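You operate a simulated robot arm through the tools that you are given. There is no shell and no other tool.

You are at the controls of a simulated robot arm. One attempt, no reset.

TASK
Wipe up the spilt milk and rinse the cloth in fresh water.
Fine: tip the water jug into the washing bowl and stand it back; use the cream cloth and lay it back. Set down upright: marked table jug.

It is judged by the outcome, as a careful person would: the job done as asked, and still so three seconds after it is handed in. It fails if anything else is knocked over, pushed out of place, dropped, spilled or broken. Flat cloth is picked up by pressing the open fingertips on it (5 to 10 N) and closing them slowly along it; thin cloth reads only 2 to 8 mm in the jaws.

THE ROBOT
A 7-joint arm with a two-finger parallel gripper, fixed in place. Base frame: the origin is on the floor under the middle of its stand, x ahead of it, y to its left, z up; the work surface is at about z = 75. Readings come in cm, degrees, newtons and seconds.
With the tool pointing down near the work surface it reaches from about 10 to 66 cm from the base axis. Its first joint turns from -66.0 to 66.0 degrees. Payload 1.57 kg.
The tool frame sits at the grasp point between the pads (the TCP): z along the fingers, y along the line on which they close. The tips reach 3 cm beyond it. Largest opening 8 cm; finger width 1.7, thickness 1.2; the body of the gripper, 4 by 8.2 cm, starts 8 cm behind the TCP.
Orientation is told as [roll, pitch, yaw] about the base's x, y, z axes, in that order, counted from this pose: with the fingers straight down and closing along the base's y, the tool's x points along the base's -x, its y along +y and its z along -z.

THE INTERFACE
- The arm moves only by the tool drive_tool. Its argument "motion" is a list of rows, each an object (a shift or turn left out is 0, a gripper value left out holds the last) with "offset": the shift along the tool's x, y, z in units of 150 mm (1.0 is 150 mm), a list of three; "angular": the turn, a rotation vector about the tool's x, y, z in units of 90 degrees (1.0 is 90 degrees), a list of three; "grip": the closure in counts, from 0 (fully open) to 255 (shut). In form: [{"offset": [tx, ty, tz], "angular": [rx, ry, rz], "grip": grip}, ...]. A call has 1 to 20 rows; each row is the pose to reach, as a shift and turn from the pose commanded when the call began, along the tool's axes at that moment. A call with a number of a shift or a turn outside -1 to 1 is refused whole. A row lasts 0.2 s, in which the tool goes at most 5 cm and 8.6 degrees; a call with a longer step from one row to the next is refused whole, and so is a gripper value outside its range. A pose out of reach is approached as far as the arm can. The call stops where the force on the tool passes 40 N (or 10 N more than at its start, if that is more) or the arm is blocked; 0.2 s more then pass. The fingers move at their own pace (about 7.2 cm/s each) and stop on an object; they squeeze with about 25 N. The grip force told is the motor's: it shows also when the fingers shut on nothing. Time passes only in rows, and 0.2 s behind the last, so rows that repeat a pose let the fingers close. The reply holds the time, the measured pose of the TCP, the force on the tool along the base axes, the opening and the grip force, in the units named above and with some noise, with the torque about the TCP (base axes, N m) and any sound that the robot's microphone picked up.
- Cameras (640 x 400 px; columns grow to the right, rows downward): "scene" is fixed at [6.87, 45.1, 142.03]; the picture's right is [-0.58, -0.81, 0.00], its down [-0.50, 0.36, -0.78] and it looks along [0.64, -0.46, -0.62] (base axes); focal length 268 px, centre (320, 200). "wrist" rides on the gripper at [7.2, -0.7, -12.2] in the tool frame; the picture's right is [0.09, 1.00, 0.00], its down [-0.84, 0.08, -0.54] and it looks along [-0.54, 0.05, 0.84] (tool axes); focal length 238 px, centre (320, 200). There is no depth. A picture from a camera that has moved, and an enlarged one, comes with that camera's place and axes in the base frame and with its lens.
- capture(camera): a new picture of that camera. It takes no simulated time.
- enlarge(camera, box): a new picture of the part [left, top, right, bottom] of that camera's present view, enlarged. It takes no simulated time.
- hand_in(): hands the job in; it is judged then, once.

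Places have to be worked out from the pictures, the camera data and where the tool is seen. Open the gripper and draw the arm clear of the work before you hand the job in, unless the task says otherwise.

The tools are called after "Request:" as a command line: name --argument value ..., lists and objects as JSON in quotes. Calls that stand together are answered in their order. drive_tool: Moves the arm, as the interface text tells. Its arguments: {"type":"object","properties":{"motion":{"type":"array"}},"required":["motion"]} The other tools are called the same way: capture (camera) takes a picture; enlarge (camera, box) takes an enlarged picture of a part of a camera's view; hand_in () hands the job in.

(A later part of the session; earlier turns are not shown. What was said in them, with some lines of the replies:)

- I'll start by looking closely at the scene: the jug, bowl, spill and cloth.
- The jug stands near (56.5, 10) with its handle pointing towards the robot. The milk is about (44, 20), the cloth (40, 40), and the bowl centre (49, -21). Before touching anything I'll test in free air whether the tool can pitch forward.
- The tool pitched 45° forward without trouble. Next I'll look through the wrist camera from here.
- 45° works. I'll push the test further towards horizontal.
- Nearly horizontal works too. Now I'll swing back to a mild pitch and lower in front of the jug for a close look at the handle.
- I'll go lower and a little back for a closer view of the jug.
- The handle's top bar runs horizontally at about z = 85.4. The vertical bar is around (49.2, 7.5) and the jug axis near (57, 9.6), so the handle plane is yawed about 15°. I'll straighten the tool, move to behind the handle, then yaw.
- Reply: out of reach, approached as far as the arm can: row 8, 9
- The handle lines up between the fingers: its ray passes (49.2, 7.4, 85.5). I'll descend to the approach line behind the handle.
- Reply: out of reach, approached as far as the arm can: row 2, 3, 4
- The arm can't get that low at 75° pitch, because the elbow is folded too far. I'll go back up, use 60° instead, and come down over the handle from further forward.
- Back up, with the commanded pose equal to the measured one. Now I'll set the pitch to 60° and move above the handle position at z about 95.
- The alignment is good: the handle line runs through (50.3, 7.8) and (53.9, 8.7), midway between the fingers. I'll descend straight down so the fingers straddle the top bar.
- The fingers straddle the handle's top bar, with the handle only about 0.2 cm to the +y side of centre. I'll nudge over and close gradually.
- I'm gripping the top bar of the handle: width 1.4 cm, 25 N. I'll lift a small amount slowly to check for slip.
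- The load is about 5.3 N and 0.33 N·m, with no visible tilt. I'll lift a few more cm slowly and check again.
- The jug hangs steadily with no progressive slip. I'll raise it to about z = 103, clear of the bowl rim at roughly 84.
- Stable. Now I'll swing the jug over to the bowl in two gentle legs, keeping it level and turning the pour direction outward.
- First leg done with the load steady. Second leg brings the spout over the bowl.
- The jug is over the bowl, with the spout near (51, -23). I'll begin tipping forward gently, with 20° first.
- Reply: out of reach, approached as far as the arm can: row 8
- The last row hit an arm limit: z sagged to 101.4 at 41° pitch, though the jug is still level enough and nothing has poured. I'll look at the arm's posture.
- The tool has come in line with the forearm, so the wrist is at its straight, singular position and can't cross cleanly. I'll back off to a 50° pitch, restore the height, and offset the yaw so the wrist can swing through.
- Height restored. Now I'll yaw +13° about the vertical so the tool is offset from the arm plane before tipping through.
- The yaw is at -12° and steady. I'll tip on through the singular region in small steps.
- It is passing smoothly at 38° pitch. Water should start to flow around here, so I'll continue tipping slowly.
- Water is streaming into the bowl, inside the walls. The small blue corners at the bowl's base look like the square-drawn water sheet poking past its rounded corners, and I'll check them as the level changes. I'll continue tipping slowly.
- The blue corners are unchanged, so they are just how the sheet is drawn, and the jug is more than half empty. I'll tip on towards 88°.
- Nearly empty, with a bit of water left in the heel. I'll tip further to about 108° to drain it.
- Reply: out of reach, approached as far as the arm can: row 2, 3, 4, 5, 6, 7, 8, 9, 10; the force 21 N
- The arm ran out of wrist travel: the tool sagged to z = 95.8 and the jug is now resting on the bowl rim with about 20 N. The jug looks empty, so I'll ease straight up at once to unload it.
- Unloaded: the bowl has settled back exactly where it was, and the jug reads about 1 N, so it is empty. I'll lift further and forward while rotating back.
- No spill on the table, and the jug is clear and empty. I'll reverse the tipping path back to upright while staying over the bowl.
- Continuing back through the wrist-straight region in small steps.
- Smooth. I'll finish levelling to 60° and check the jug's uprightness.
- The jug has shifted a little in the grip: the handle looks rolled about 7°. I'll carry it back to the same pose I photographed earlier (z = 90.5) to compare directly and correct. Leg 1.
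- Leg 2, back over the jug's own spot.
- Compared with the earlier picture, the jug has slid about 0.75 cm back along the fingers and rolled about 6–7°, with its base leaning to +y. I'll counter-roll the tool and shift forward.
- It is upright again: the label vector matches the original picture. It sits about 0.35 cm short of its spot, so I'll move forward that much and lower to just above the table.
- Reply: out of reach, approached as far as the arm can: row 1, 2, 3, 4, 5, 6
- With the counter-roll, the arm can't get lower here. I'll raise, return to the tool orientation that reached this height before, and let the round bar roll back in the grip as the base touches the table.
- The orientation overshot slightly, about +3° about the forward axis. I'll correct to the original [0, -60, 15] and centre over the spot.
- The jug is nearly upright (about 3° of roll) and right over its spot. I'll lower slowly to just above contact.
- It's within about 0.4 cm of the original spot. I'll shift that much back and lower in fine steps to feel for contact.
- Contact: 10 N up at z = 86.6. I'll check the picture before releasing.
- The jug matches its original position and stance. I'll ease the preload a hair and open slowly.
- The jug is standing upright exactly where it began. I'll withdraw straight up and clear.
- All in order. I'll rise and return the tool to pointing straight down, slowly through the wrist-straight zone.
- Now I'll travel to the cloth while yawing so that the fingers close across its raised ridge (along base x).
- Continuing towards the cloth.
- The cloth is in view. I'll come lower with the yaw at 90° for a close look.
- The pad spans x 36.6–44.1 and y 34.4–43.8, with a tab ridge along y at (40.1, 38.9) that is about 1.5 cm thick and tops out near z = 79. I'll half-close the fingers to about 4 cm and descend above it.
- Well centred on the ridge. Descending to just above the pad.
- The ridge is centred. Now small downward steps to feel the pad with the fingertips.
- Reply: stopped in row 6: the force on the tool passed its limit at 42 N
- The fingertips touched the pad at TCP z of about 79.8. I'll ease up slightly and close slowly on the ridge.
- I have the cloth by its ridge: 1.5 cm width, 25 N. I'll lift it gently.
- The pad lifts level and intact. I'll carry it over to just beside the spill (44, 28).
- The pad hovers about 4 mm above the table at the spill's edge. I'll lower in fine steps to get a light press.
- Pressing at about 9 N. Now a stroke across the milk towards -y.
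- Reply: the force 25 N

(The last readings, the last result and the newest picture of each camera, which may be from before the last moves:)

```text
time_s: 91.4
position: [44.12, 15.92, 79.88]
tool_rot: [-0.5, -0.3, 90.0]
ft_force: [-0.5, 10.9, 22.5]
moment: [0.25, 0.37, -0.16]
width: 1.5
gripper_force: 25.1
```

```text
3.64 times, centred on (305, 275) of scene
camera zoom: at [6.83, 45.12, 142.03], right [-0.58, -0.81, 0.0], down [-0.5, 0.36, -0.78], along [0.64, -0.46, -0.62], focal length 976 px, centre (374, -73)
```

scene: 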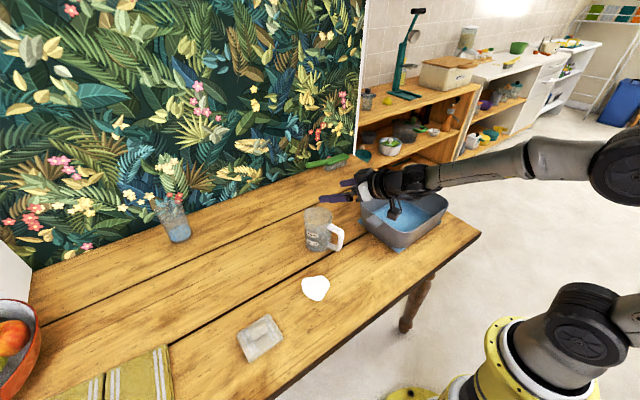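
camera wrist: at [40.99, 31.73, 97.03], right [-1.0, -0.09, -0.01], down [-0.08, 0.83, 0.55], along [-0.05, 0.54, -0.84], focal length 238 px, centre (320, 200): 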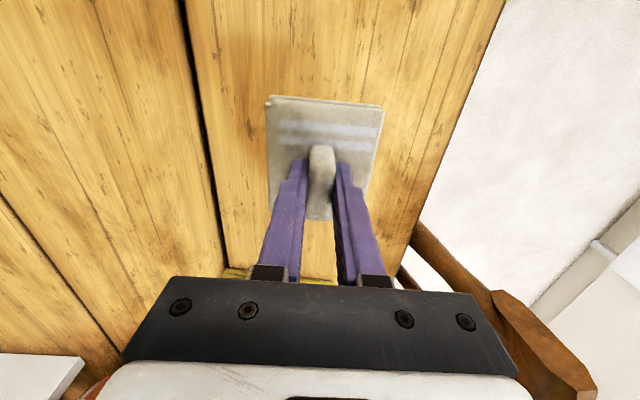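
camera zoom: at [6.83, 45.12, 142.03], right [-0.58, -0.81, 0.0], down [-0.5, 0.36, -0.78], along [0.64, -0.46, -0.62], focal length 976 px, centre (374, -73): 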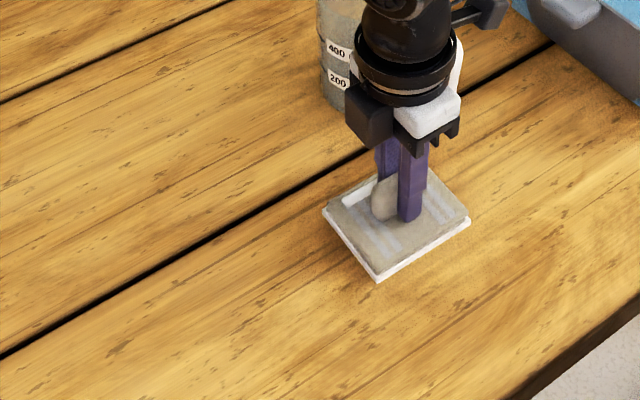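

The spill has vanished where the pad passed, and the pad's lower layer has turned white. I'll ease the pressure a little and stroke back to see what remains.

Request:
drive_tool --motion '[{"offset": [-0.03, 0, -0.003]}, {"offset": [-0.09, 0, -0.003]}, {"offset": [-0.16, 0, -0.003]}, {"offset": [-0.23, 0, -0.003]}, {"offset": [-0.3, 0, -0.003]}, {"offset": [-0.37, 0, -0.003]}, {"offset": [-0.44, 0, -0.003]}, {"offset": [-0.51, 0, -0.003]}, {"offset": [-0.58, 0, -0.003]}, {"offset": [-0.65, 0, -0.003]}, {"offset": [-0.72, 0, -0.003]}]'

Request:
enlarge --camera "scene" --box '[240, 220, 370, 330]'

```text
time_s: 93.8
position: [43.91, 26.7, 79.75]
tool_rot: [-0.2, -0.2, 90.0]
ft_force: [0.0, -1.5, 2.2]
moment: [0.05, 0.06, 0.06]
width: 1.48
gripper_force: 25.1
```

```text
3.64 times, centred on (305, 275) of scene
camera zoom: at [6.86, 45.1, 142.03], right [-0.58, -0.81, 0.0], down [-0.5, 0.36, -0.78], along [0.64, -0.46, -0.62], focal length 976 px, centre (374, -73)
```

zoom: 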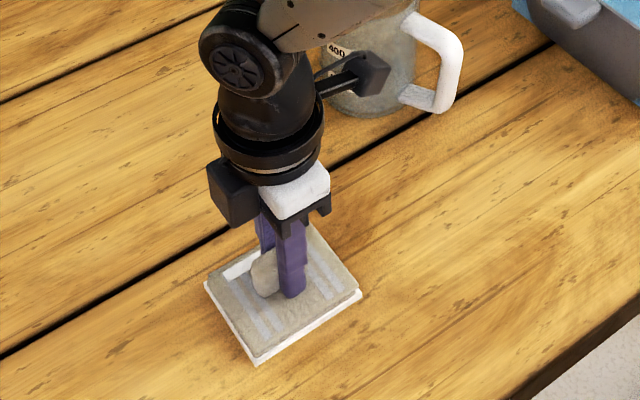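

The table is clean where visible. I'll do two more overlapping strokes, at x = 46.5 and x = 41.5, to cover the puddle's edges.

Request:
drive_tool --motion '[{"offset": [0, -0.06, 0]}, {"offset": [0, -0.12, 0]}, {"offset": [0.03, -0.167, 0]}, {"offset": [0.09, -0.167, 0]}, {"offset": [0.16, -0.167, 0]}, {"offset": [0.23, -0.167, 0]}, {"offset": [0.3, -0.167, -0.001]}, {"offset": [0.37, -0.167, -0.001]}, {"offset": [0.44, -0.167, -0.002]}, {"offset": [0.51, -0.167, -0.002]}, {"offset": [0.58, -0.167, -0.003]}, {"offset": [0.65, -0.167, -0.003]}, {"offset": [0.65, -0.1, -0.003]}, {"offset": [0.65, -0.03, -0.003]}, {"offset": [0.65, 0.04, -0.003]}, {"offset": [0.65, 0.11, -0.003]}, {"offset": [0.65, 0.167, -0.003]}]'

Request:
drive_tool --motion '[{"offset": [-0.05, 0, 0]}, {"offset": [-0.12, 0, 0]}, {"offset": [-0.19, 0, 0]}, {"offset": [-0.26, 0, 0]}, {"offset": [-0.33, 0, 0]}, {"offset": [-0.4, 0, 0.001]}, {"offset": [-0.47, 0, 0.002]}, {"offset": [-0.54, 0, 0.003]}, {"offset": [-0.61, 0, 0.003]}, {"offset": [-0.66, 0, 0.003]}]'

Request:
enlarge --camera "scene" --box '[240, 220, 370, 330]'

```text
time_s: 97.4
position: [41.43, 16.97, 79.91]
tool_rot: [-0.2, -0.2, 90.0]
ft_force: [0.5, 0.1, -0.2]
moment: [0.01, 0.0, -0.04]
width: 1.52
gripper_force: 24.5
```

```text
time_s: 99.6
position: [41.43, 26.94, 79.77]
tool_rot: [-0.3, -0.3, 90.0]
ft_force: [0.5, -6.2, 11.6]
moment: [-0.19, 0.29, 0.13]
width: 1.51
gripper_force: 25.0
```

```text
3.64 times, centred on (305, 275) of scene
camera zoom: at [6.85, 45.08, 142.04], right [-0.58, -0.81, 0.0], down [-0.5, 0.36, -0.78], along [0.64, -0.46, -0.62], focal length 976 px, centre (374, -73)
```

zoom: 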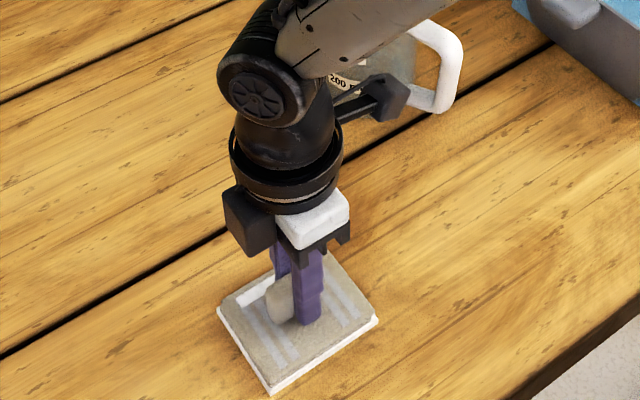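

The last stroke part-way lost contact, so I'll do one more pass pressed properly, then lift to inspect.

Request:
drive_tool --motion '[{"offset": [0.05, 0, 0]}, {"offset": [0.12, 0, 0]}, {"offset": [0.19, 0, 0]}, {"offset": [0.26, 0, 0]}, {"offset": [0.33, 0, 0]}, {"offset": [0.4, 0, 0]}, {"offset": [0.47, 0, 0]}, {"offset": [0.54, 0, 0]}, {"offset": [0.61, -0.04, 0]}, {"offset": [0.66, -0.1, 0]}, {"offset": [0.66, -0.17, 0]}, {"offset": [0.6, -0.23, 0]}, {"offset": [0.53, -0.23, 0]}, {"offset": [0.46, -0.23, 0]}, {"offset": [0.39, -0.23, 0]}, {"offset": [0.32, -0.23, 0]}, {"offset": [0.25, -0.23, 0]}, {"offset": [0.18, -0.23, 0]}]'

Request:
drive_tool --motion '[{"offset": [0, 0, -0.05]}, {"offset": [0, 0, -0.15]}, {"offset": [0, 0, -0.3]}, {"offset": [0, 0, -0.45]}, {"offset": [0, 0, -0.6]}]'

Request:
enlarge --camera "scene" --box '[220, 180, 380, 330]'

Request:
capture --camera "wrist"

```text
time_s: 103.4
position: [44.92, 24.28, 79.86]
tool_rot: [-0.2, -0.2, 90.0]
ft_force: [-0.1, -2.4, 3.3]
moment: [-0.08, 0.13, 0.06]
width: 1.51
gripper_force: 25.1
```

```text
time_s: 104.6
position: [44.83, 24.37, 88.88]
tool_rot: [-0.3, -0.2, 89.9]
ft_force: [0.0, 0.5, -0.3]
moment: [0.02, -0.02, 0.0]
width: 1.49
gripper_force: 25.2
```

```text
2.67 times, centred on (300, 255) of scene
camera zoom: at [6.87, 45.1, 142.03], right [-0.58, -0.81, 0.0], down [-0.5, 0.36, -0.78], along [0.64, -0.46, -0.62], focal length 716 px, centre (373, 53)
```

zoom: 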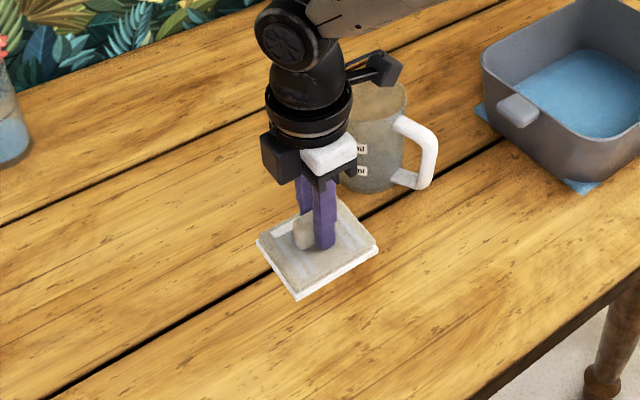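

```text
taken
camera wrist: at [45.46, 17.11, 101.09], right [-1.0, -0.09, -0.01], down [-0.08, 0.83, 0.55], along [-0.05, 0.54, -0.84], focal length 238 px, centre (320, 200)
```

wrist: 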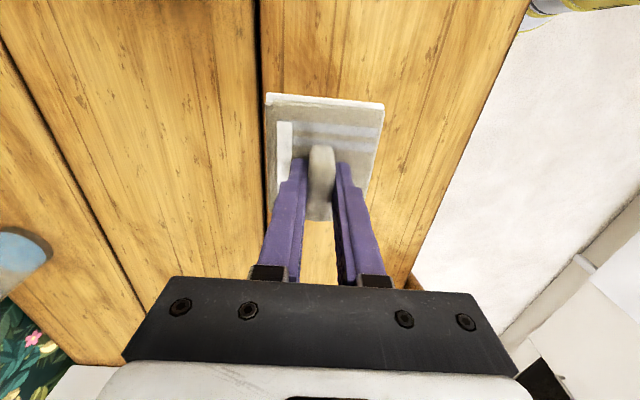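

The table is clean. I'll raise the cloth well above the jug and start turning the yaw back as I carry it towards the bowl.

Request:
drive_tool --motion '[{"offset": [0, 0, -0.15], "angular": [0, 0, 0.05]}, {"offset": [0, 0, -0.3], "angular": [0, 0, 0.11]}, {"offset": [0, 0, -0.45], "angular": [0, 0, 0.17]}, {"offset": [0, 0, -0.6], "angular": [0, 0, 0.23]}, {"offset": [0, 0, -0.7], "angular": [0, 0, 0.29]}, {"offset": [0, 0, -0.74], "angular": [0, 0, 0.3333]}]'

Request:
drive_tool --motion '[{"offset": [0.06, -0.042, 0], "angular": [0, 0, 0.03]}, {"offset": [0.15, -0.105, 0], "angular": [0, 0, 0.07]}, {"offset": [0.26, -0.182, 0], "angular": [0, 0, 0.115]}, {"offset": [0.37, -0.259, 0], "angular": [0, 0, 0.16]}, {"offset": [0.48, -0.335, 0], "angular": [0, 0, 0.205]}, {"offset": [0.59, -0.412, 0], "angular": [0, 0, 0.25]}, {"offset": [0.7, -0.489, 0], "angular": [0, 0, 0.295]}, {"offset": [0.78, -0.545, 0], "angular": [0, 0, 0.32]}, {"offset": [0.823, -0.575, 0], "angular": [0, 0, 0.3333]}]'

Request:
capture --camera "scene"

```text
time_s: 106.0
position: [44.84, 24.03, 99.99]
tool_rot: [-0.1, -0.4, 60.0]
ft_force: [0.3, 0.8, -0.8]
moment: [-0.02, -0.02, -0.06]
width: 1.5
gripper_force: 24.9
```

```text
time_s: 108.0
position: [46.22, 9.02, 99.73]
tool_rot: [0.1, -0.5, 29.9]
ft_force: [-0.1, 1.4, -0.4]
moment: [-0.01, -0.01, 0.02]
width: 1.49
gripper_force: 25.2
```

```text
taken
```

scene: 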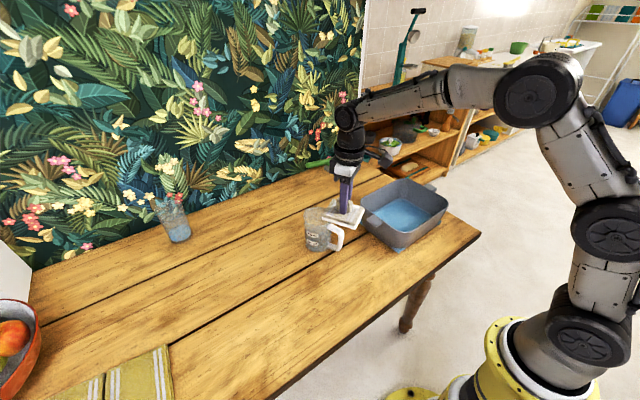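

The milk is completely gone from the table. Continuing towards the bowl.

Request:
drive_tool --motion '[{"offset": [0.03, -0.06, 0], "angular": [0, 0, 0.03]}, {"offset": [0.075, -0.16, 0], "angular": [0, 0, 0.07]}, {"offset": [0.13, -0.28, 0], "angular": [0, 0, 0.115]}, {"offset": [0.19, -0.4, 0], "angular": [0, 0, 0.16]}, {"offset": [0.245, -0.52, 0], "angular": [0, 0, 0.205]}, {"offset": [0.3, -0.64, 0], "angular": [0, 0, 0.25]}, {"offset": [0.355, -0.76, 0], "angular": [0, 0, 0.295]}, {"offset": [0.4, -0.86, 0], "angular": [0, 0, 0.32]}, {"offset": [0.425, -0.909, 0], "angular": [0, 0, 0.3333]}]'

Request:
drive_tool --motion '[{"offset": [-0.005, -0.07, 0]}, {"offset": [-0.015, -0.18, 0]}, {"offset": [-0.026, -0.3, 0]}, {"offset": [-0.037, -0.42, 0]}, {"offset": [-0.047, -0.54, 0]}, {"offset": [-0.058, -0.66, 0]}, {"offset": [-0.068, -0.78, 0]}, {"offset": [-0.079, -0.9, 0]}, {"offset": [-0.087, -0.97, 0]}, {"offset": [-0.087, -1.0, 0]}]'

Request:
capture --camera "wrist"

Request:
enlarge --camera "scene" --box '[330, 120, 490, 270]'

```text
time_s: 110.0
position: [47.41, -6.01, 99.72]
tool_rot: [0.2, -0.3, 0.0]
ft_force: [-0.1, 0.9, -0.1]
moment: [0.0, 0.0, -0.02]
width: 1.47
gripper_force: 25.5
```

```text
time_s: 112.2
position: [48.58, -20.98, 99.65]
tool_rot: [0.3, -0.3, 0.1]
ft_force: [-0.4, -0.5, 0.3]
moment: [0.0, -0.01, 0.0]
width: 1.48
gripper_force: 25.4
```

```text
taken
camera wrist: at [41.35, -21.61, 111.94], right [-0.09, 1.0, 0.0], down [0.83, 0.07, 0.55], along [0.54, 0.05, -0.84], focal length 238 px, centre (320, 200)
```

wrist: 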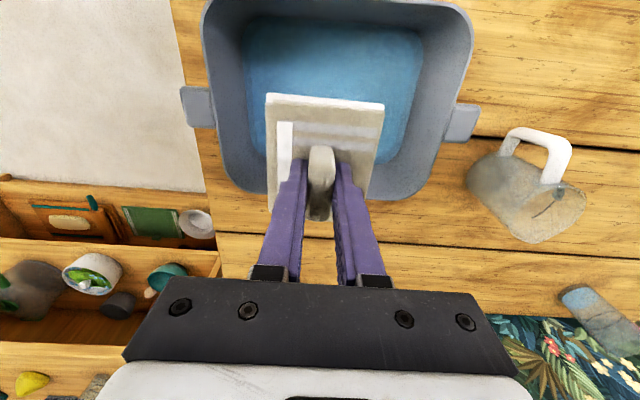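

```text
2.67 times, centred on (410, 195) of scene
camera zoom: at [6.87, 45.1, 142.03], right [-0.58, -0.81, 0.0], down [-0.5, 0.36, -0.78], along [0.64, -0.46, -0.62], focal length 716 px, centre (80, 213)
```

zoom: 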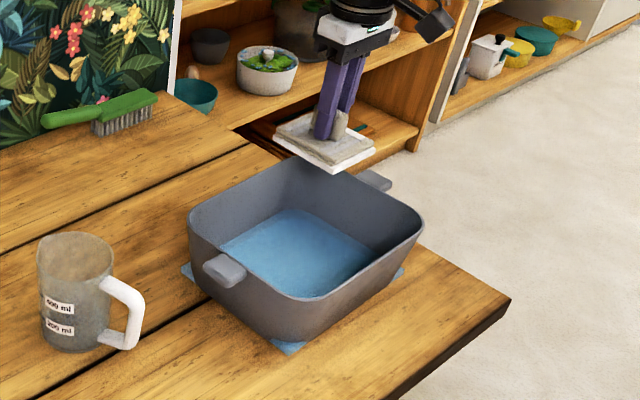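

The cloth is over the bowl. I judge the bowl's interior at x 40–56.5, y -31 to -9, with the rim near z = 85. I'll lower the pad into the middle.

Request:
drive_tool --motion '[{"offset": [0.02, 0.067, 0.1]}, {"offset": [0.02, 0.067, 0.25]}, {"offset": [0.02, 0.067, 0.4]}, {"offset": [0.02, 0.067, 0.55]}, {"offset": [0.02, 0.067, 0.7]}, {"offset": [0.02, 0.067, 0.8]}]'

Request:
enlarge --camera "scene" --box '[330, 120, 490, 270]'

Request:
capture --camera "wrist"

```text
time_s: 113.6
position: [48.37, -19.83, 87.66]
tool_rot: [0.2, -0.3, 0.0]
ft_force: [-0.6, -0.4, -0.3]
moment: [0.02, -0.04, 0.02]
width: 1.49
gripper_force: 25.1
```

```text
2.67 times, centred on (410, 195) of scene
camera zoom: at [6.87, 45.1, 142.03], right [-0.58, -0.81, 0.0], down [-0.5, 0.36, -0.78], along [0.64, -0.46, -0.62], focal length 716 px, centre (80, 213)
```

zoom: 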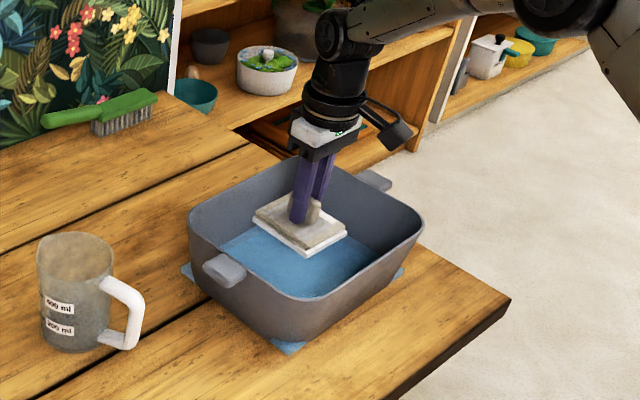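

```text
taken
camera wrist: at [41.19, -20.5, 99.86], right [-0.09, 1.0, 0.0], down [0.83, 0.07, 0.55], along [0.54, 0.05, -0.84], focal length 238 px, centre (320, 200)
```

wrist: 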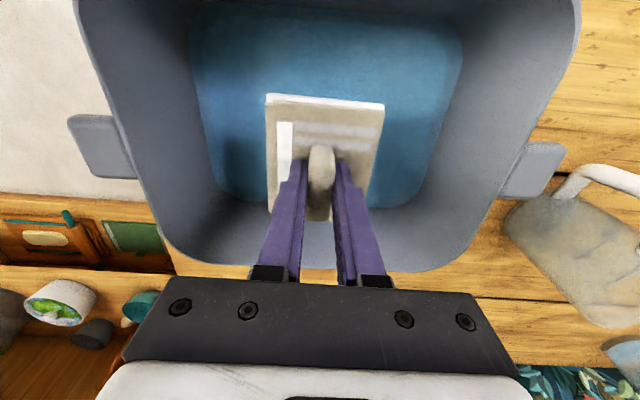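

The pad is centred in the bowl. Lowering towards the water.

Request:
drive_tool --motion '[{"offset": [0, 0, 0.08]}, {"offset": [0, 0, 0.17]}, {"offset": [0, 0, 0.26]}, {"offset": [0, 0, 0.33]}, {"offset": [0, 0, 0.377]}, {"offset": [0, 0, 0.377]}]'

Request:
drive_tool --motion '[{"offset": [0, 0, 0.01]}, {"offset": [0, 0, 0.02]}, {"offset": [0, 0, 0.03]}, {"offset": [0, 0, 0.04]}, {"offset": [0, 0, 0.04]}]'

Request:
enlarge --camera "scene" --box '[330, 120, 490, 270]'

```text
time_s: 115.0
position: [48.54, -19.77, 81.91]
tool_rot: [0.2, -0.3, -0.1]
ft_force: [0.1, 0.5, 0.0]
moment: [-0.02, 0.0, 0.02]
width: 1.5
gripper_force: 25.1
```

```text
time_s: 116.2
position: [48.51, -19.69, 81.54]
tool_rot: [0.2, -0.3, 0.0]
ft_force: [0.2, 0.3, -0.9]
moment: [-0.03, 0.01, 0.02]
width: 1.51
gripper_force: 24.8
```

```text
2.67 times, centred on (410, 195) of scene
camera zoom: at [6.87, 45.1, 142.03], right [-0.58, -0.81, 0.0], down [-0.5, 0.36, -0.78], along [0.64, -0.46, -0.62], focal length 716 px, centre (80, 213)
```

zoom: 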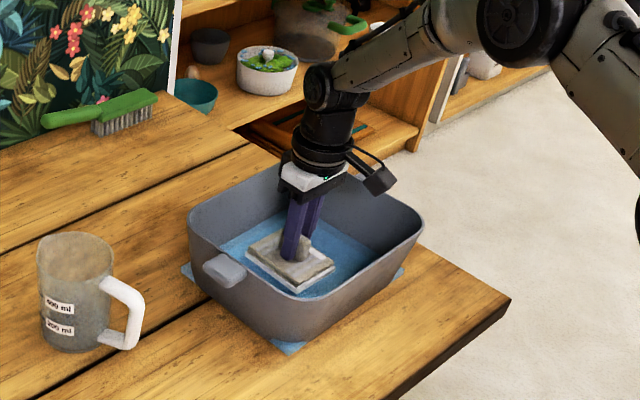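

No floor contact yet. I'll lower a little further in fine steps.

Request:
drive_tool --motion '[{"offset": [0, 0, 0.007]}, {"offset": [0, 0, 0.014]}, {"offset": [0, 0, 0.021]}, {"offset": [0, 0, 0.028]}, {"offset": [0, 0, 0.028]}]'

```text
time_s: 117.4
position: [48.54, -19.81, 81.03]
tool_rot: [0.2, -0.2, 0.0]
ft_force: [0.5, 0.8, -1.1]
moment: [0.03, 0.01, 0.0]
width: 1.51
gripper_force: 25.0
```

Request:
drive_tool --motion '[{"offset": [0, 0, 0.007]}, {"offset": [0, 0, 0.014]}, {"offset": [0, 0, 0.014]}]'

Request:
enlarge --camera "scene" --box '[350, 160, 460, 250]'

```text
time_s: 118.2
position: [48.43, -19.89, 80.95]
tool_rot: [0.2, -0.3, 0.0]
ft_force: [-0.4, -0.3, -1.4]
moment: [0.02, 0.0, -0.01]
width: 1.5
gripper_force: 25.2
```

```text
4.44 times, centred on (405, 205) of scene
camera zoom: at [6.87, 45.1, 142.03], right [-0.58, -0.81, 0.0], down [-0.5, 0.36, -0.78], along [0.64, -0.46, -0.62], focal length 1193 px, centre (-58, 178)
```

zoom: 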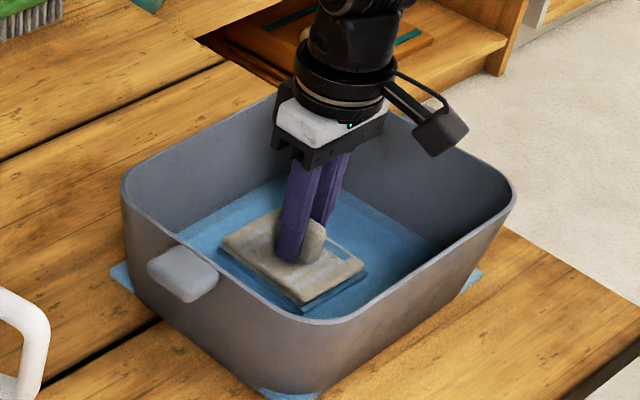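

The pad is now submerged in the water. I'll swish it gently back and forth to rinse.

Request:
drive_tool --motion '[{"offset": [0, 0.06, 0]}, {"offset": [0, 0.13, 0]}, {"offset": [0, 0.2, 0]}, {"offset": [0, 0.267, 0]}, {"offset": [0, 0.2, 0]}, {"offset": [0, 0.13, 0]}, {"offset": [0, 0.06, 0]}, {"offset": [0, 0, 0]}, {"offset": [0, -0.06, 0]}, {"offset": [0, -0.13, 0]}, {"offset": [0, -0.2, 0]}, {"offset": [0, -0.267, 0]}, {"offset": [0, -0.2, 0]}, {"offset": [0, -0.13, 0]}, {"offset": [0, -0.06, 0]}, {"offset": [0, 0, 0]}, {"offset": [0.06, 0, 0]}, {"offset": [0.12, 0, 0]}, {"offset": [0.06, 0, 0]}, {"offset": [0, 0, 0]}]'

Request:
drive_tool --motion '[{"offset": [-0.06, 0, 0]}, {"offset": [-0.12, 0, 0]}, {"offset": [-0.12, 0.06, 0]}, {"offset": [-0.12, 0.12, 0]}, {"offset": [-0.12, 0.18, 0]}, {"offset": [-0.06, 0.2, 0]}, {"offset": [0, 0.2, 0]}, {"offset": [0.06, 0.2, 0]}, {"offset": [0.1, 0.14, 0]}, {"offset": [0.1, 0.07, 0]}, {"offset": [0.1, 0, 0]}, {"offset": [0.1, -0.07, 0]}, {"offset": [0.1, -0.14, 0]}, {"offset": [0.06, -0.2, 0]}, {"offset": [0, -0.2, 0]}, {"offset": [-0.06, -0.2, 0]}, {"offset": [-0.1, -0.14, 0]}, {"offset": [-0.1, -0.07, 0]}, {"offset": [-0.05, 0, 0]}, {"offset": [0, 0, 0]}]'

Request:
enlarge --camera "scene" --box '[350, 160, 460, 250]'

```text
time_s: 122.4
position: [48.42, -19.92, 80.85]
tool_rot: [0.2, -0.3, 0.0]
ft_force: [-0.8, -0.6, -1.2]
moment: [0.0, 0.02, -0.03]
width: 1.5
gripper_force: 24.6
```

```text
time_s: 126.6
position: [48.56, -19.81, 80.79]
tool_rot: [0.2, -0.2, 0.0]
ft_force: [0.2, -0.2, -1.1]
moment: [0.03, 0.03, 0.01]
width: 1.47
gripper_force: 25.2
```

```text
4.44 times, centred on (405, 205) of scene
camera zoom: at [6.87, 45.1, 142.03], right [-0.58, -0.81, 0.0], down [-0.5, 0.36, -0.78], along [0.64, -0.46, -0.62], focal length 1193 px, centre (-58, 178)
```

zoom: 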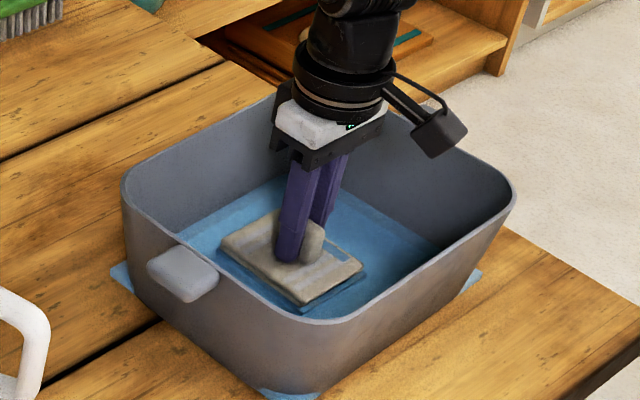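

I'll lift the pad above the water, still over the bowl, to see whether it came clean.

Request:
drive_tool --motion '[{"offset": [0, 0, -0.05]}, {"offset": [0, 0, -0.12]}, {"offset": [0, 0, -0.2]}, {"offset": [0, 0, -0.3]}, {"offset": [0, 0, -0.4]}, {"offset": [0, 0, -0.5]}, {"offset": [0, 0, -0.5]}]'

Request:
enlarge --camera "scene" --box '[350, 150, 460, 240]'

Request:
capture --camera "wrist"

```text
time_s: 128.2
position: [48.35, -19.92, 88.43]
tool_rot: [0.2, -0.3, 0.0]
ft_force: [-0.4, -0.4, -0.5]
moment: [0.02, 0.01, -0.04]
width: 1.51
gripper_force: 25.4
```

```text
4.44 times, centred on (405, 195) of scene
camera zoom: at [6.87, 45.1, 142.03], right [-0.58, -0.81, 0.0], down [-0.5, 0.36, -0.78], along [0.64, -0.46, -0.62], focal length 1193 px, centre (-58, 222)
```

zoom: 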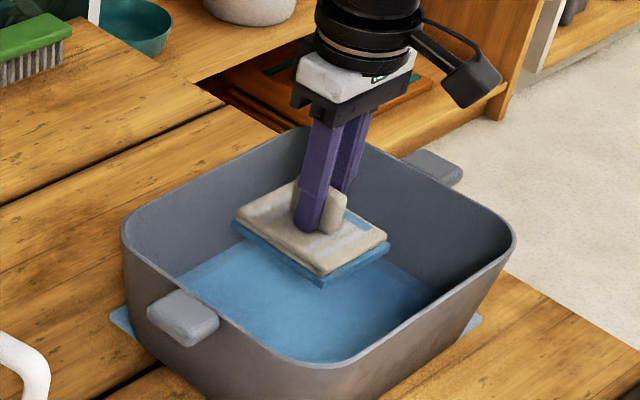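

```text
taken
camera wrist: at [41.22, -20.6, 100.6], right [-0.09, 1.0, 0.0], down [0.83, 0.07, 0.55], along [0.54, 0.05, -0.84], focal length 238 px, centre (320, 200)
```

wrist: 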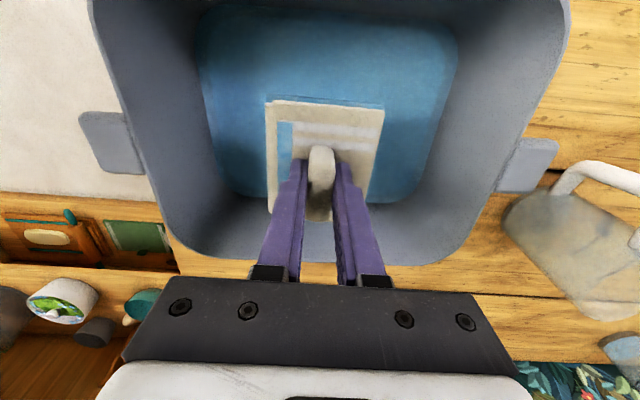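

The soaked layer turned from white to clear blue, so the milk has rinsed out. I'll do one more dip and swish for thoroughness, then lift and let it drip.

Request:
drive_tool --motion '[{"offset": [0, 0, 0.1]}, {"offset": [0, 0, 0.2]}, {"offset": [0, 0, 0.3]}, {"offset": [0, 0, 0.4]}, {"offset": [0, 0, 0.47]}, {"offset": [0, 0, 0.5]}, {"offset": [0, 0.06, 0.5]}, {"offset": [0, 0.13, 0.5]}, {"offset": [0, 0.2, 0.5]}, {"offset": [0, 0.13, 0.5]}, {"offset": [0, 0.06, 0.5]}, {"offset": [0, 0, 0.5]}, {"offset": [0, -0.06, 0.5]}, {"offset": [0, -0.13, 0.5]}, {"offset": [0, -0.2, 0.5]}, {"offset": [0, -0.13, 0.5]}, {"offset": [0, -0.06, 0.5]}, {"offset": [0, 0, 0.5]}]'

Request:
drive_tool --motion '[{"offset": [0.06, 0, 0]}, {"offset": [0.12, 0, 0]}, {"offset": [0.06, 0.06, 0]}, {"offset": [0, 0.12, 0]}, {"offset": [-0.06, 0.06, 0]}, {"offset": [-0.12, 0, 0]}, {"offset": [-0.06, -0.06, 0]}, {"offset": [0, -0.12, 0]}, {"offset": [0.06, -0.06, 0]}, {"offset": [0.06, 0, 0]}, {"offset": [0, 0, 0]}, {"offset": [0, 0, -0.06]}, {"offset": [0, 0, -0.14]}, {"offset": [0, 0, -0.22]}, {"offset": [0, 0, -0.3]}, {"offset": [0, 0, -0.38]}, {"offset": [0, 0, -0.46]}, {"offset": [0, 0, -0.53]}]'

Request:
drive_tool --motion '[{"offset": [0, 0, 0]}, {"offset": [0, 0, 0]}, {"offset": [0, 0, 0]}, {"offset": [0, 0, 0]}, {"offset": [0, 0, 0]}, {"offset": [0, 0, 0]}, {"offset": [0, 0, 0]}, {"offset": [0, 0, 0]}, {"offset": [0, 0, 0]}, {"offset": [0, 0, 0]}, {"offset": [0, 0, 0]}, {"offset": [0, 0, 0]}, {"offset": [0, 0, 0]}, {"offset": [0, 0, 0]}, {"offset": [0, 0, 0]}, {"offset": [0, 0, 0]}, {"offset": [0, 0, 0]}, {"offset": [0, 0, 0]}, {"offset": [0, 0, 0]}, {"offset": [0, 0, 0]}]'

Request:
enlarge --camera "scene" --box '[350, 150, 460, 240]'

```text
time_s: 132.0
position: [48.65, -19.82, 80.87]
tool_rot: [0.1, -0.3, 0.0]
ft_force: [-0.6, -0.3, -0.1]
moment: [0.0, 0.02, -0.01]
width: 1.49
gripper_force: 24.9
```

```text
time_s: 135.8
position: [48.6, -19.82, 88.83]
tool_rot: [0.1, -0.3, 0.0]
ft_force: [-0.4, -0.9, -0.3]
moment: [0.01, 0.02, 0.03]
width: 1.53
gripper_force: 25.3
```

```text
time_s: 140.0
position: [48.55, -19.87, 88.84]
tool_rot: [0.1, -0.2, 0.0]
ft_force: [-0.1, -0.4, -0.1]
moment: [0.02, 0.0, 0.02]
width: 1.48
gripper_force: 25.5
```

```text
4.44 times, centred on (405, 195) of scene
camera zoom: at [6.87, 45.1, 142.03], right [-0.58, -0.81, 0.0], down [-0.5, 0.36, -0.78], along [0.64, -0.46, -0.62], focal length 1193 px, centre (-58, 222)
```

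zoom: 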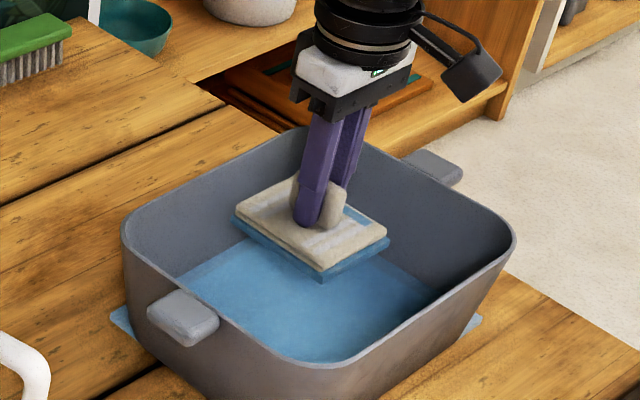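

The cloth is rinsed and not dripping. I'll carry it back high over the jug to its own place, turning back to the original orientation.

Request:
drive_tool --motion '[{"offset": [0, 0, -0.08]}, {"offset": [0, 0, -0.2]}, {"offset": [0, 0, -0.35]}, {"offset": [0, 0, -0.5]}, {"offset": [0, 0, -0.63]}, {"offset": [0, 0, -0.72]}, {"offset": [0, 0, -0.747]}, {"offset": [0, 0, -0.747]}, {"offset": [0, 0, -0.747]}, {"offset": [0, 0, -0.747]}]'

Request:
drive_tool --motion '[{"offset": [0.007, 0.07, 0]}, {"offset": [0.016, 0.18, 0]}, {"offset": [0.026, 0.3, 0]}, {"offset": [0.037, 0.42, 0]}, {"offset": [0.047, 0.54, 0]}, {"offset": [0.058, 0.66, 0]}, {"offset": [0.068, 0.78, 0]}, {"offset": [0.079, 0.88, 0]}, {"offset": [0.087, 0.967, 0]}]'

Request:
drive_tool --motion '[{"offset": [0.009, 0.1, 0], "angular": [0, 0, -0.03]}, {"offset": [0.019, 0.21, 0], "angular": [0, 0, -0.07]}, {"offset": [0.03, 0.33, 0], "angular": [0, 0, -0.11]}, {"offset": [0.04, 0.45, 0], "angular": [0, 0, -0.15]}, {"offset": [0.051, 0.57, 0], "angular": [0, 0, -0.19]}, {"offset": [0.062, 0.69, 0], "angular": [0, 0, -0.235]}, {"offset": [0.073, 0.81, 0], "angular": [0, 0, -0.28]}, {"offset": [0.081, 0.9, 0], "angular": [0, 0, -0.315]}, {"offset": [0.087, 0.967, 0], "angular": [0, 0, -0.3333]}]'

Request:
capture --camera "scene"

```text
time_s: 142.2
position: [48.29, -19.91, 100.04]
tool_rot: [0.3, -0.2, 0.1]
ft_force: [0.0, -0.5, 0.3]
moment: [-0.01, 0.0, -0.03]
width: 1.48
gripper_force: 25.6
```

```text
time_s: 144.2
position: [47.19, -5.36, 100.01]
tool_rot: [0.3, -0.3, -0.1]
ft_force: [-0.4, 0.4, -0.7]
moment: [0.02, -0.03, 0.01]
width: 1.49
gripper_force: 24.9
```

```text
time_s: 146.2
position: [45.88, 9.17, 100.07]
tool_rot: [0.1, -0.3, 30.1]
ft_force: [-0.2, 0.2, -0.7]
moment: [-0.04, -0.04, 0.01]
width: 1.49
gripper_force: 24.8
```

```text
taken
```

scene: 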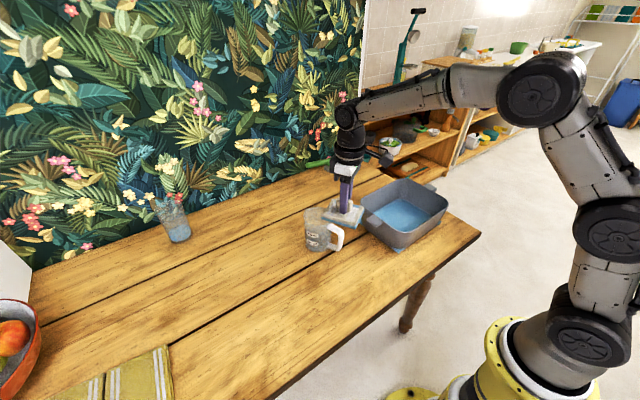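

All steady and no drips on the table. Two more legs to the cloth's place.

Request:
drive_tool --motion '[{"offset": [-0.03, 0.063, 0], "angular": [0, 0, -0.025]}, {"offset": [-0.08, 0.168, 0], "angular": [0, 0, -0.06]}, {"offset": [-0.135, 0.284, 0], "angular": [0, 0, -0.1]}, {"offset": [-0.19, 0.4, 0], "angular": [0, 0, -0.145]}, {"offset": [-0.245, 0.515, 0], "angular": [0, 0, -0.19]}, {"offset": [-0.3, 0.631, 0], "angular": [0, 0, -0.235]}, {"offset": [-0.355, 0.746, 0], "angular": [0, 0, -0.28]}, {"offset": [-0.4, 0.841, 0], "angular": [0, 0, -0.315]}, {"offset": [-0.431, 0.906, 0], "angular": [0, 0, -0.3333]}]'

Request:
drive_tool --motion '[{"offset": [-0.05, 0.053, 0], "angular": [0, 0, -0.025]}, {"offset": [-0.13, 0.139, 0], "angular": [0, 0, -0.06]}, {"offset": [-0.22, 0.235, 0], "angular": [0, 0, -0.1]}, {"offset": [-0.31, 0.332, 0], "angular": [0, 0, -0.145]}, {"offset": [-0.4, 0.428, 0], "angular": [0, 0, -0.19]}, {"offset": [-0.49, 0.524, 0], "angular": [0, 0, -0.235]}, {"offset": [-0.58, 0.62, 0], "angular": [0, 0, -0.28]}, {"offset": [-0.66, 0.706, 0], "angular": [0, 0, -0.315]}, {"offset": [-0.704, 0.753, 0], "angular": [0, 0, -0.3333]}]'

Request:
enlarge --camera "scene" --box '[180, 220, 380, 370]'

```text
time_s: 148.2
position: [44.62, 24.12, 100.19]
tool_rot: [-0.1, -0.4, 60.0]
ft_force: [-0.1, -0.3, 0.4]
moment: [0.02, 0.02, 0.0]
width: 1.47
gripper_force: 25.0
```

```text
time_s: 150.2
position: [40.12, 38.97, 100.25]
tool_rot: [-0.3, -0.3, 90.1]
ft_force: [-0.9, 0.5, -1.4]
moment: [0.02, 0.02, 0.01]
width: 1.5
gripper_force: 24.9
```

```text
2.67 times, centred on (280, 295) of scene
camera zoom: at [6.87, 45.1, 142.03], right [-0.58, -0.81, 0.0], down [-0.5, 0.36, -0.78], along [0.64, -0.46, -0.62], focal length 716 px, centre (427, -53)
```

zoom: 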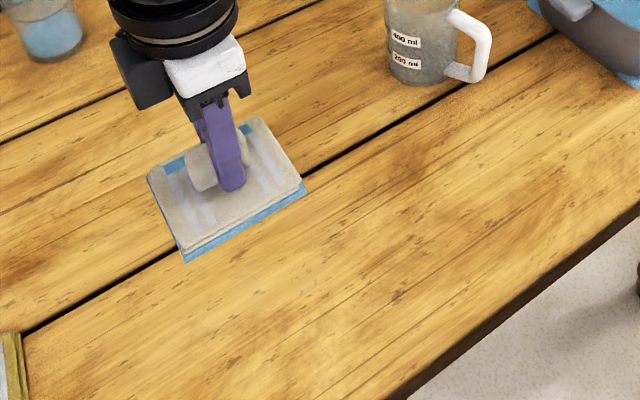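

The table is spotless and I'm above the cloth's place. Lowering.

Request:
drive_tool --motion '[{"offset": [0, -0.003, 0.12]}, {"offset": [0, -0.006, 0.3]}, {"offset": [0, -0.008, 0.5]}, {"offset": [0, -0.008, 0.7]}, {"offset": [0, -0.008, 0.85]}, {"offset": [0, -0.008, 0.95]}]'

Request:
drive_tool --motion '[{"offset": [0, 0, 0.1]}, {"offset": [0, 0, 0.2]}, {"offset": [0, 0, 0.28]}, {"offset": [0, 0, 0.33]}, {"offset": [0, 0, 0.365]}, {"offset": [0, 0, 0.375]}, {"offset": [0, 0, 0.375]}]'

Request:
enlarge --camera "scene" --box '[210, 290, 310, 370]'

```text
time_s: 151.6
position: [40.45, 39.05, 85.99]
tool_rot: [-0.2, -0.2, 90.0]
ft_force: [-0.3, 0.0, 0.3]
moment: [-0.01, 0.01, 0.02]
width: 1.5
gripper_force: 24.9
```

```text
time_s: 153.2
position: [40.28, 38.94, 80.37]
tool_rot: [-0.3, -0.2, 90.0]
ft_force: [0.1, -0.6, 0.2]
moment: [-0.01, 0.0, -0.01]
width: 1.52
gripper_force: 25.1
```

```text
5.00 times, centred on (260, 330) of scene
camera zoom: at [6.87, 45.1, 142.03], right [-0.58, -0.81, 0.0], down [-0.5, 0.36, -0.78], along [0.64, -0.46, -0.62], focal length 1342 px, centre (620, -450)
```

zoom: 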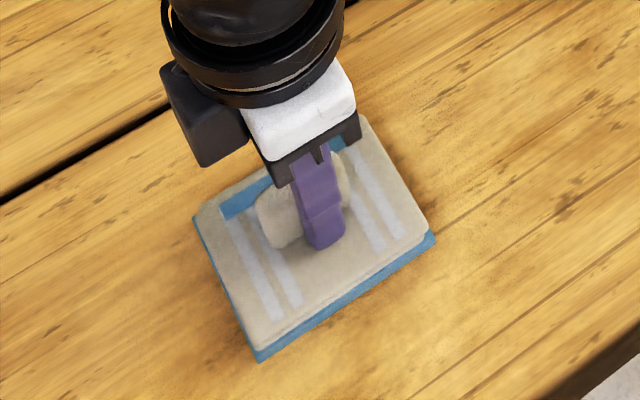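

It lines up within about 3–4 mm. I'll nudge it into place and settle it onto the table gently.

Request:
drive_tool --motion '[{"offset": [0.019, 0.013, 0]}, {"offset": [0.019, 0.013, 0.01]}, {"offset": [0.019, 0.013, 0.02]}, {"offset": [0.019, 0.013, 0.03]}, {"offset": [0.019, 0.013, 0.033]}, {"offset": [0.019, 0.013, 0.033]}]'

```text
time_s: 154.6
position: [40.17, 38.72, 79.79]
tool_rot: [-0.4, -0.2, 90.0]
ft_force: [0.2, -0.3, -0.2]
moment: [-0.02, -0.02, 0.02]
width: 1.51
gripper_force: 24.9
```

Request:
drive_tool --motion '[{"offset": [0, 0, 0.004]}, {"offset": [0, 0, 0.008]}, {"offset": [0, 0, 0.008]}]'

```text
time_s: 155.4
position: [40.27, 38.76, 79.72]
tool_rot: [-0.4, -0.3, 90.1]
ft_force: [-1.6, -2.3, 9.1]
moment: [-0.23, 0.34, 0.0]
width: 1.49
gripper_force: 25.0
```

The pad is down and pressing at 9 N. I'll ease off a touch and open slowly.

Request:
drive_tool --motion '[{"offset": [0, 0, -0.006], "grip": 255}, {"offset": [0, 0, -0.006], "grip": 205}, {"offset": [0, 0, -0.006], "grip": 195}, {"offset": [0, 0, -0.008], "grip": 180}, {"offset": [0, 0, -0.01], "grip": 165}, {"offset": [0, 0, -0.012], "grip": 150}, {"offset": [0, 0, -0.014], "grip": 135}, {"offset": [0, 0, -0.016], "grip": 128}, {"offset": [0, 0, -0.016], "grip": 128}]'

Request:
drive_tool --motion '[{"offset": [0, 0, -0.03], "grip": 128}, {"offset": [0, 0, -0.08], "grip": 128}, {"offset": [0, 0, -0.18], "grip": 128}, {"offset": [0, 0, -0.32], "grip": 110}, {"offset": [0, 0, -0.5], "grip": 60}, {"offset": [0, 0, -0.7], "grip": 0}, {"offset": [0, 0, -0.9], "grip": 0}]'

Request:
capture --camera "scene"

Request:
enlarge --camera "scene" --box '[210, 290, 310, 370]'

```text
time_s: 157.4
position: [40.1, 38.84, 79.98]
tool_rot: [-0.3, -0.2, 90.0]
ft_force: [0.1, -0.4, 0.2]
moment: [-0.01, 0.0, 0.01]
width: 3.97
gripper_force: 0.2
```

```text
time_s: 159.0
position: [39.89, 38.54, 93.43]
tool_rot: [-0.2, -0.2, 90.0]
ft_force: [-0.3, 0.6, -0.8]
moment: [0.01, 0.02, -0.01]
width: 8.0
gripper_force: 0.0
```

```text
taken
```

scene: 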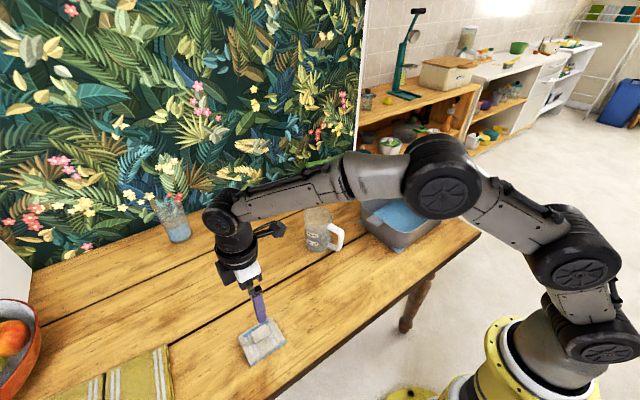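

```text
5.00 times, centred on (260, 330) of scene
camera zoom: at [6.87, 45.1, 142.03], right [-0.58, -0.81, 0.0], down [-0.5, 0.36, -0.78], along [0.64, -0.46, -0.62], focal length 1342 px, centre (620, -450)
```

zoom: 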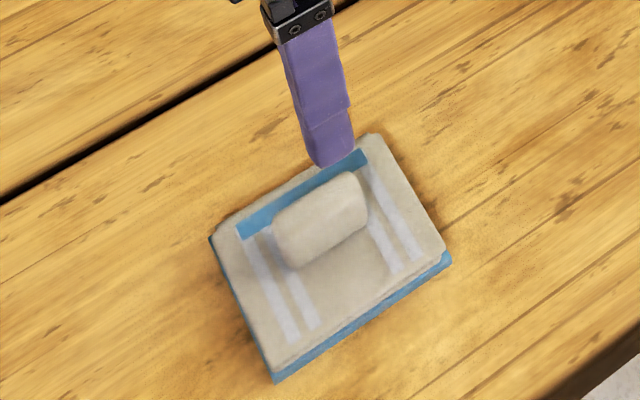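

The cloth lies flat in its original place, and the jug, bowl and table all look right. Now I'll draw the arm up and clear, back towards its start pose.

Request:
drive_tool --motion '[{"offset": [0, 0, -0.15], "angular": [0, 0, 0.05]}, {"offset": [0, 0, -0.35], "angular": [0, 0, 0.11]}, {"offset": [0, 0, -0.55], "angular": [0, 0, 0.17]}, {"offset": [0, 0, -0.75], "angular": [0, 0, 0.23]}, {"offset": [0, 0, -0.9], "angular": [0, 0, 0.29]}, {"offset": [0, 0, -1.0], "angular": [0, 0, 0.3333]}]'

Request:
drive_tool --motion '[{"offset": [0.1, -0.058, -0.04], "angular": [0, 0, 0.04]}, {"offset": [0.22, -0.127, -0.09], "angular": [0, 0, 0.09]}, {"offset": [0.34, -0.197, -0.14], "angular": [0, 0, 0.14]}, {"offset": [0.46, -0.266, -0.19], "angular": [0, 0, 0.19]}, {"offset": [0.58, -0.335, -0.24], "angular": [0, 0, 0.24]}, {"offset": [0.7, -0.405, -0.29], "angular": [0, 0, 0.29]}, {"offset": [0.808, -0.467, -0.33], "angular": [0, 0, 0.3333]}]'

Request:
drive_tool --motion '[{"offset": [0.058, -0.1, -0.03], "angular": [0, 0, 0.04]}, {"offset": [0.127, -0.22, -0.07], "angular": [0, 0, 0.09]}, {"offset": [0.197, -0.34, -0.11], "angular": [0, 0, 0.14]}, {"offset": [0.266, -0.46, -0.15], "angular": [0, 0, 0.19]}, {"offset": [0.335, -0.58, -0.19], "angular": [0, 0, 0.24]}, {"offset": [0.405, -0.7, -0.23], "angular": [0, 0, 0.29]}, {"offset": [0.467, -0.808, -0.27], "angular": [0, 0, 0.3333]}]'

Request:
capture --camera "scene"

Request:
capture --camera "wrist"

Request:
enlarge --camera "scene" --box '[200, 180, 460, 370]'

```text
time_s: 160.4
position: [40.09, 38.49, 108.45]
tool_rot: [0.0, -0.3, 59.8]
ft_force: [0.4, 0.4, 0.1]
moment: [0.01, 0.01, 0.02]
width: 7.99
gripper_force: 0.0
```

```text
time_s: 162.0
position: [39.69, 24.63, 113.28]
tool_rot: [0.1, -0.3, 29.9]
ft_force: [0.0, -0.1, -0.1]
moment: [-0.01, 0.01, 0.01]
width: 8.01
gripper_force: 0.1
```

```text
time_s: 163.6
position: [39.81, 10.62, 117.49]
tool_rot: [0.2, -0.3, -0.1]
ft_force: [0.9, -0.3, -0.3]
moment: [-0.03, 0.0, -0.03]
width: 8.01
gripper_force: 0.2
```

```text
taken
```

scene: 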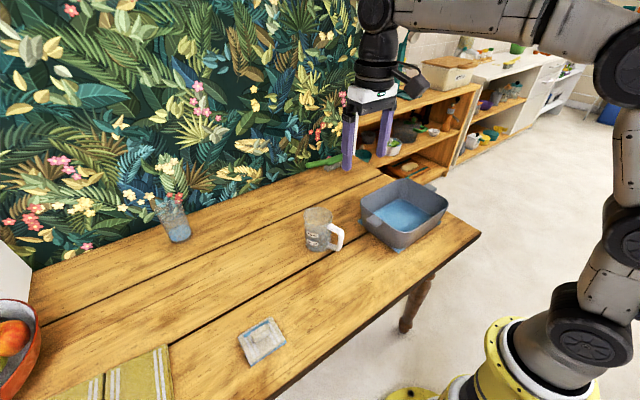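

```text
taken
camera wrist: at [32.63, 9.93, 129.58], right [-0.09, 1.0, 0.0], down [0.83, 0.07, 0.55], along [0.54, 0.05, -0.84], focal length 238 px, centre (320, 200)
```

wrist: 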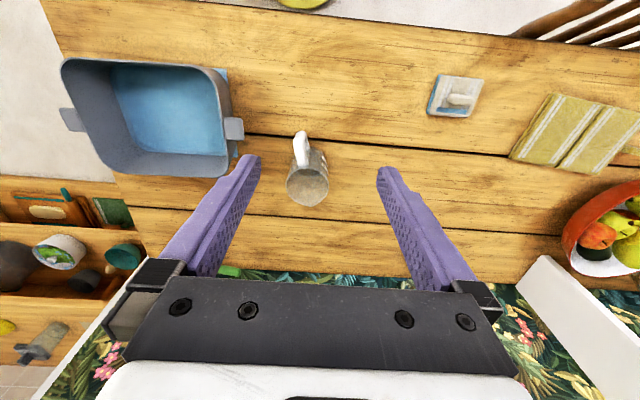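

```text
2.11 times, centred on (330, 275) of scene
camera zoom: at [6.87, 45.1, 142.03], right [-0.58, -0.81, 0.0], down [-0.5, 0.36, -0.78], along [0.64, -0.46, -0.62], focal length 565 px, centre (299, 42)
```

zoom: 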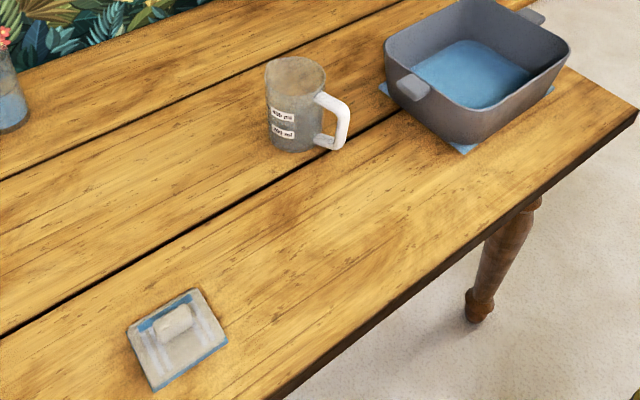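

Everything looks in place. I'll make one last comparison of the bowl and jug against the opening picture before handing in.

Request:
enlarge --camera "scene" --box '[270, 150, 470, 275]'

Request:
enlarge --camera "wrist" --box '[40, 40, 360, 220]'

Request:
enlarge --camera "scene" --box '[200, 250, 360, 350]'

```text
3.20 times, centred on (370, 212) of scene
camera zoom: at [6.87, 45.1, 142.03], right [-0.58, -0.81, 0.0], down [-0.5, 0.36, -0.78], along [0.64, -0.46, -0.62], focal length 859 px, centre (160, 160)
```

zoom: 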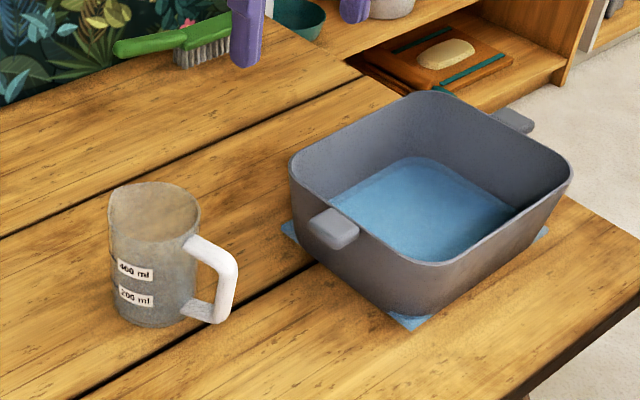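

```text
2.00 times, centred on (200, 130) of wrist
camera zoom: at [32.63, 9.93, 129.58], right [-0.09, 1.0, 0.0], down [0.83, 0.07, 0.55], along [0.54, 0.05, -0.84], focal length 477 px, centre (560, 340)
```

zoom: 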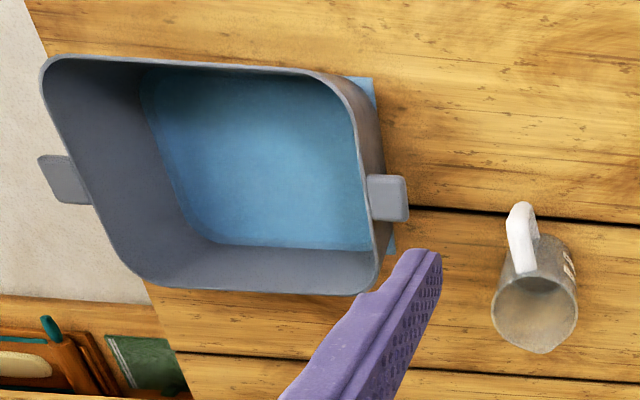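

```text
4.00 times, centred on (280, 300) of scene
camera zoom: at [6.87, 45.1, 142.03], right [-0.58, -0.81, 0.0], down [-0.5, 0.36, -0.78], along [0.64, -0.46, -0.62], focal length 1074 px, centre (480, -200)
```

zoom: 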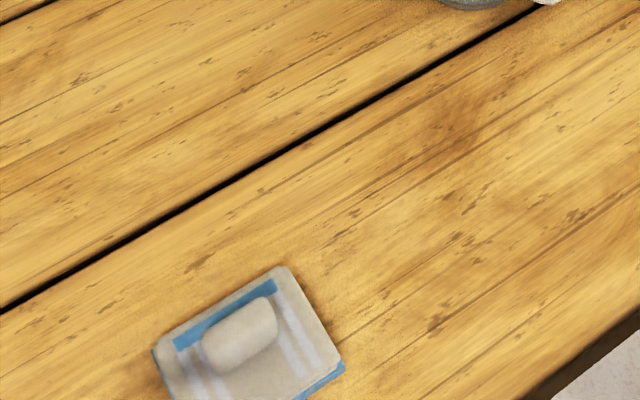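

The jug and bowl match the opening picture, the jug is empty and upright, and the milk is gone. The rinsed cloth is back in its place within about 5 mm, and the gripper is open and clear. Handing in.

Request:
hand_in

```text
The job is handed in.
```

The spilt milk is wiped up, and the cloth has been rinsed in fresh water and laid back in its place. I've handed the job in; no verdict came back.

- **Jug:** I emptied it into the washing bowl and stood it back upright. In the pictures it sits where it started.
- **Milk:** it came up after several passes with the cream cloth, and the last pictures show no milk on the table.
- **Cloth:** I dipped and swished it twice, and the soaked layer changed from milk-white to water-blue. I held it over the bowl about four seconds, then laid it flat within about 5 mm of where it was. It is still wet because I couldn't wring it.

**Possible problems:**
- **Jug on the bowl rim:** near the end of the pour the arm reached its limit, and the jug rested on the rim with about 20 N. The bowl settled back in place, and I saw no water outside it from that. The jug slipped slightly in the grip, which I corrected before setting it down.
- **Blue corners at the bowl's base:** small blue patches appeared there when the pour began and never changed. I took them to be the simulator drawing the water as a square sheet, not a spill, but I could not confirm it.
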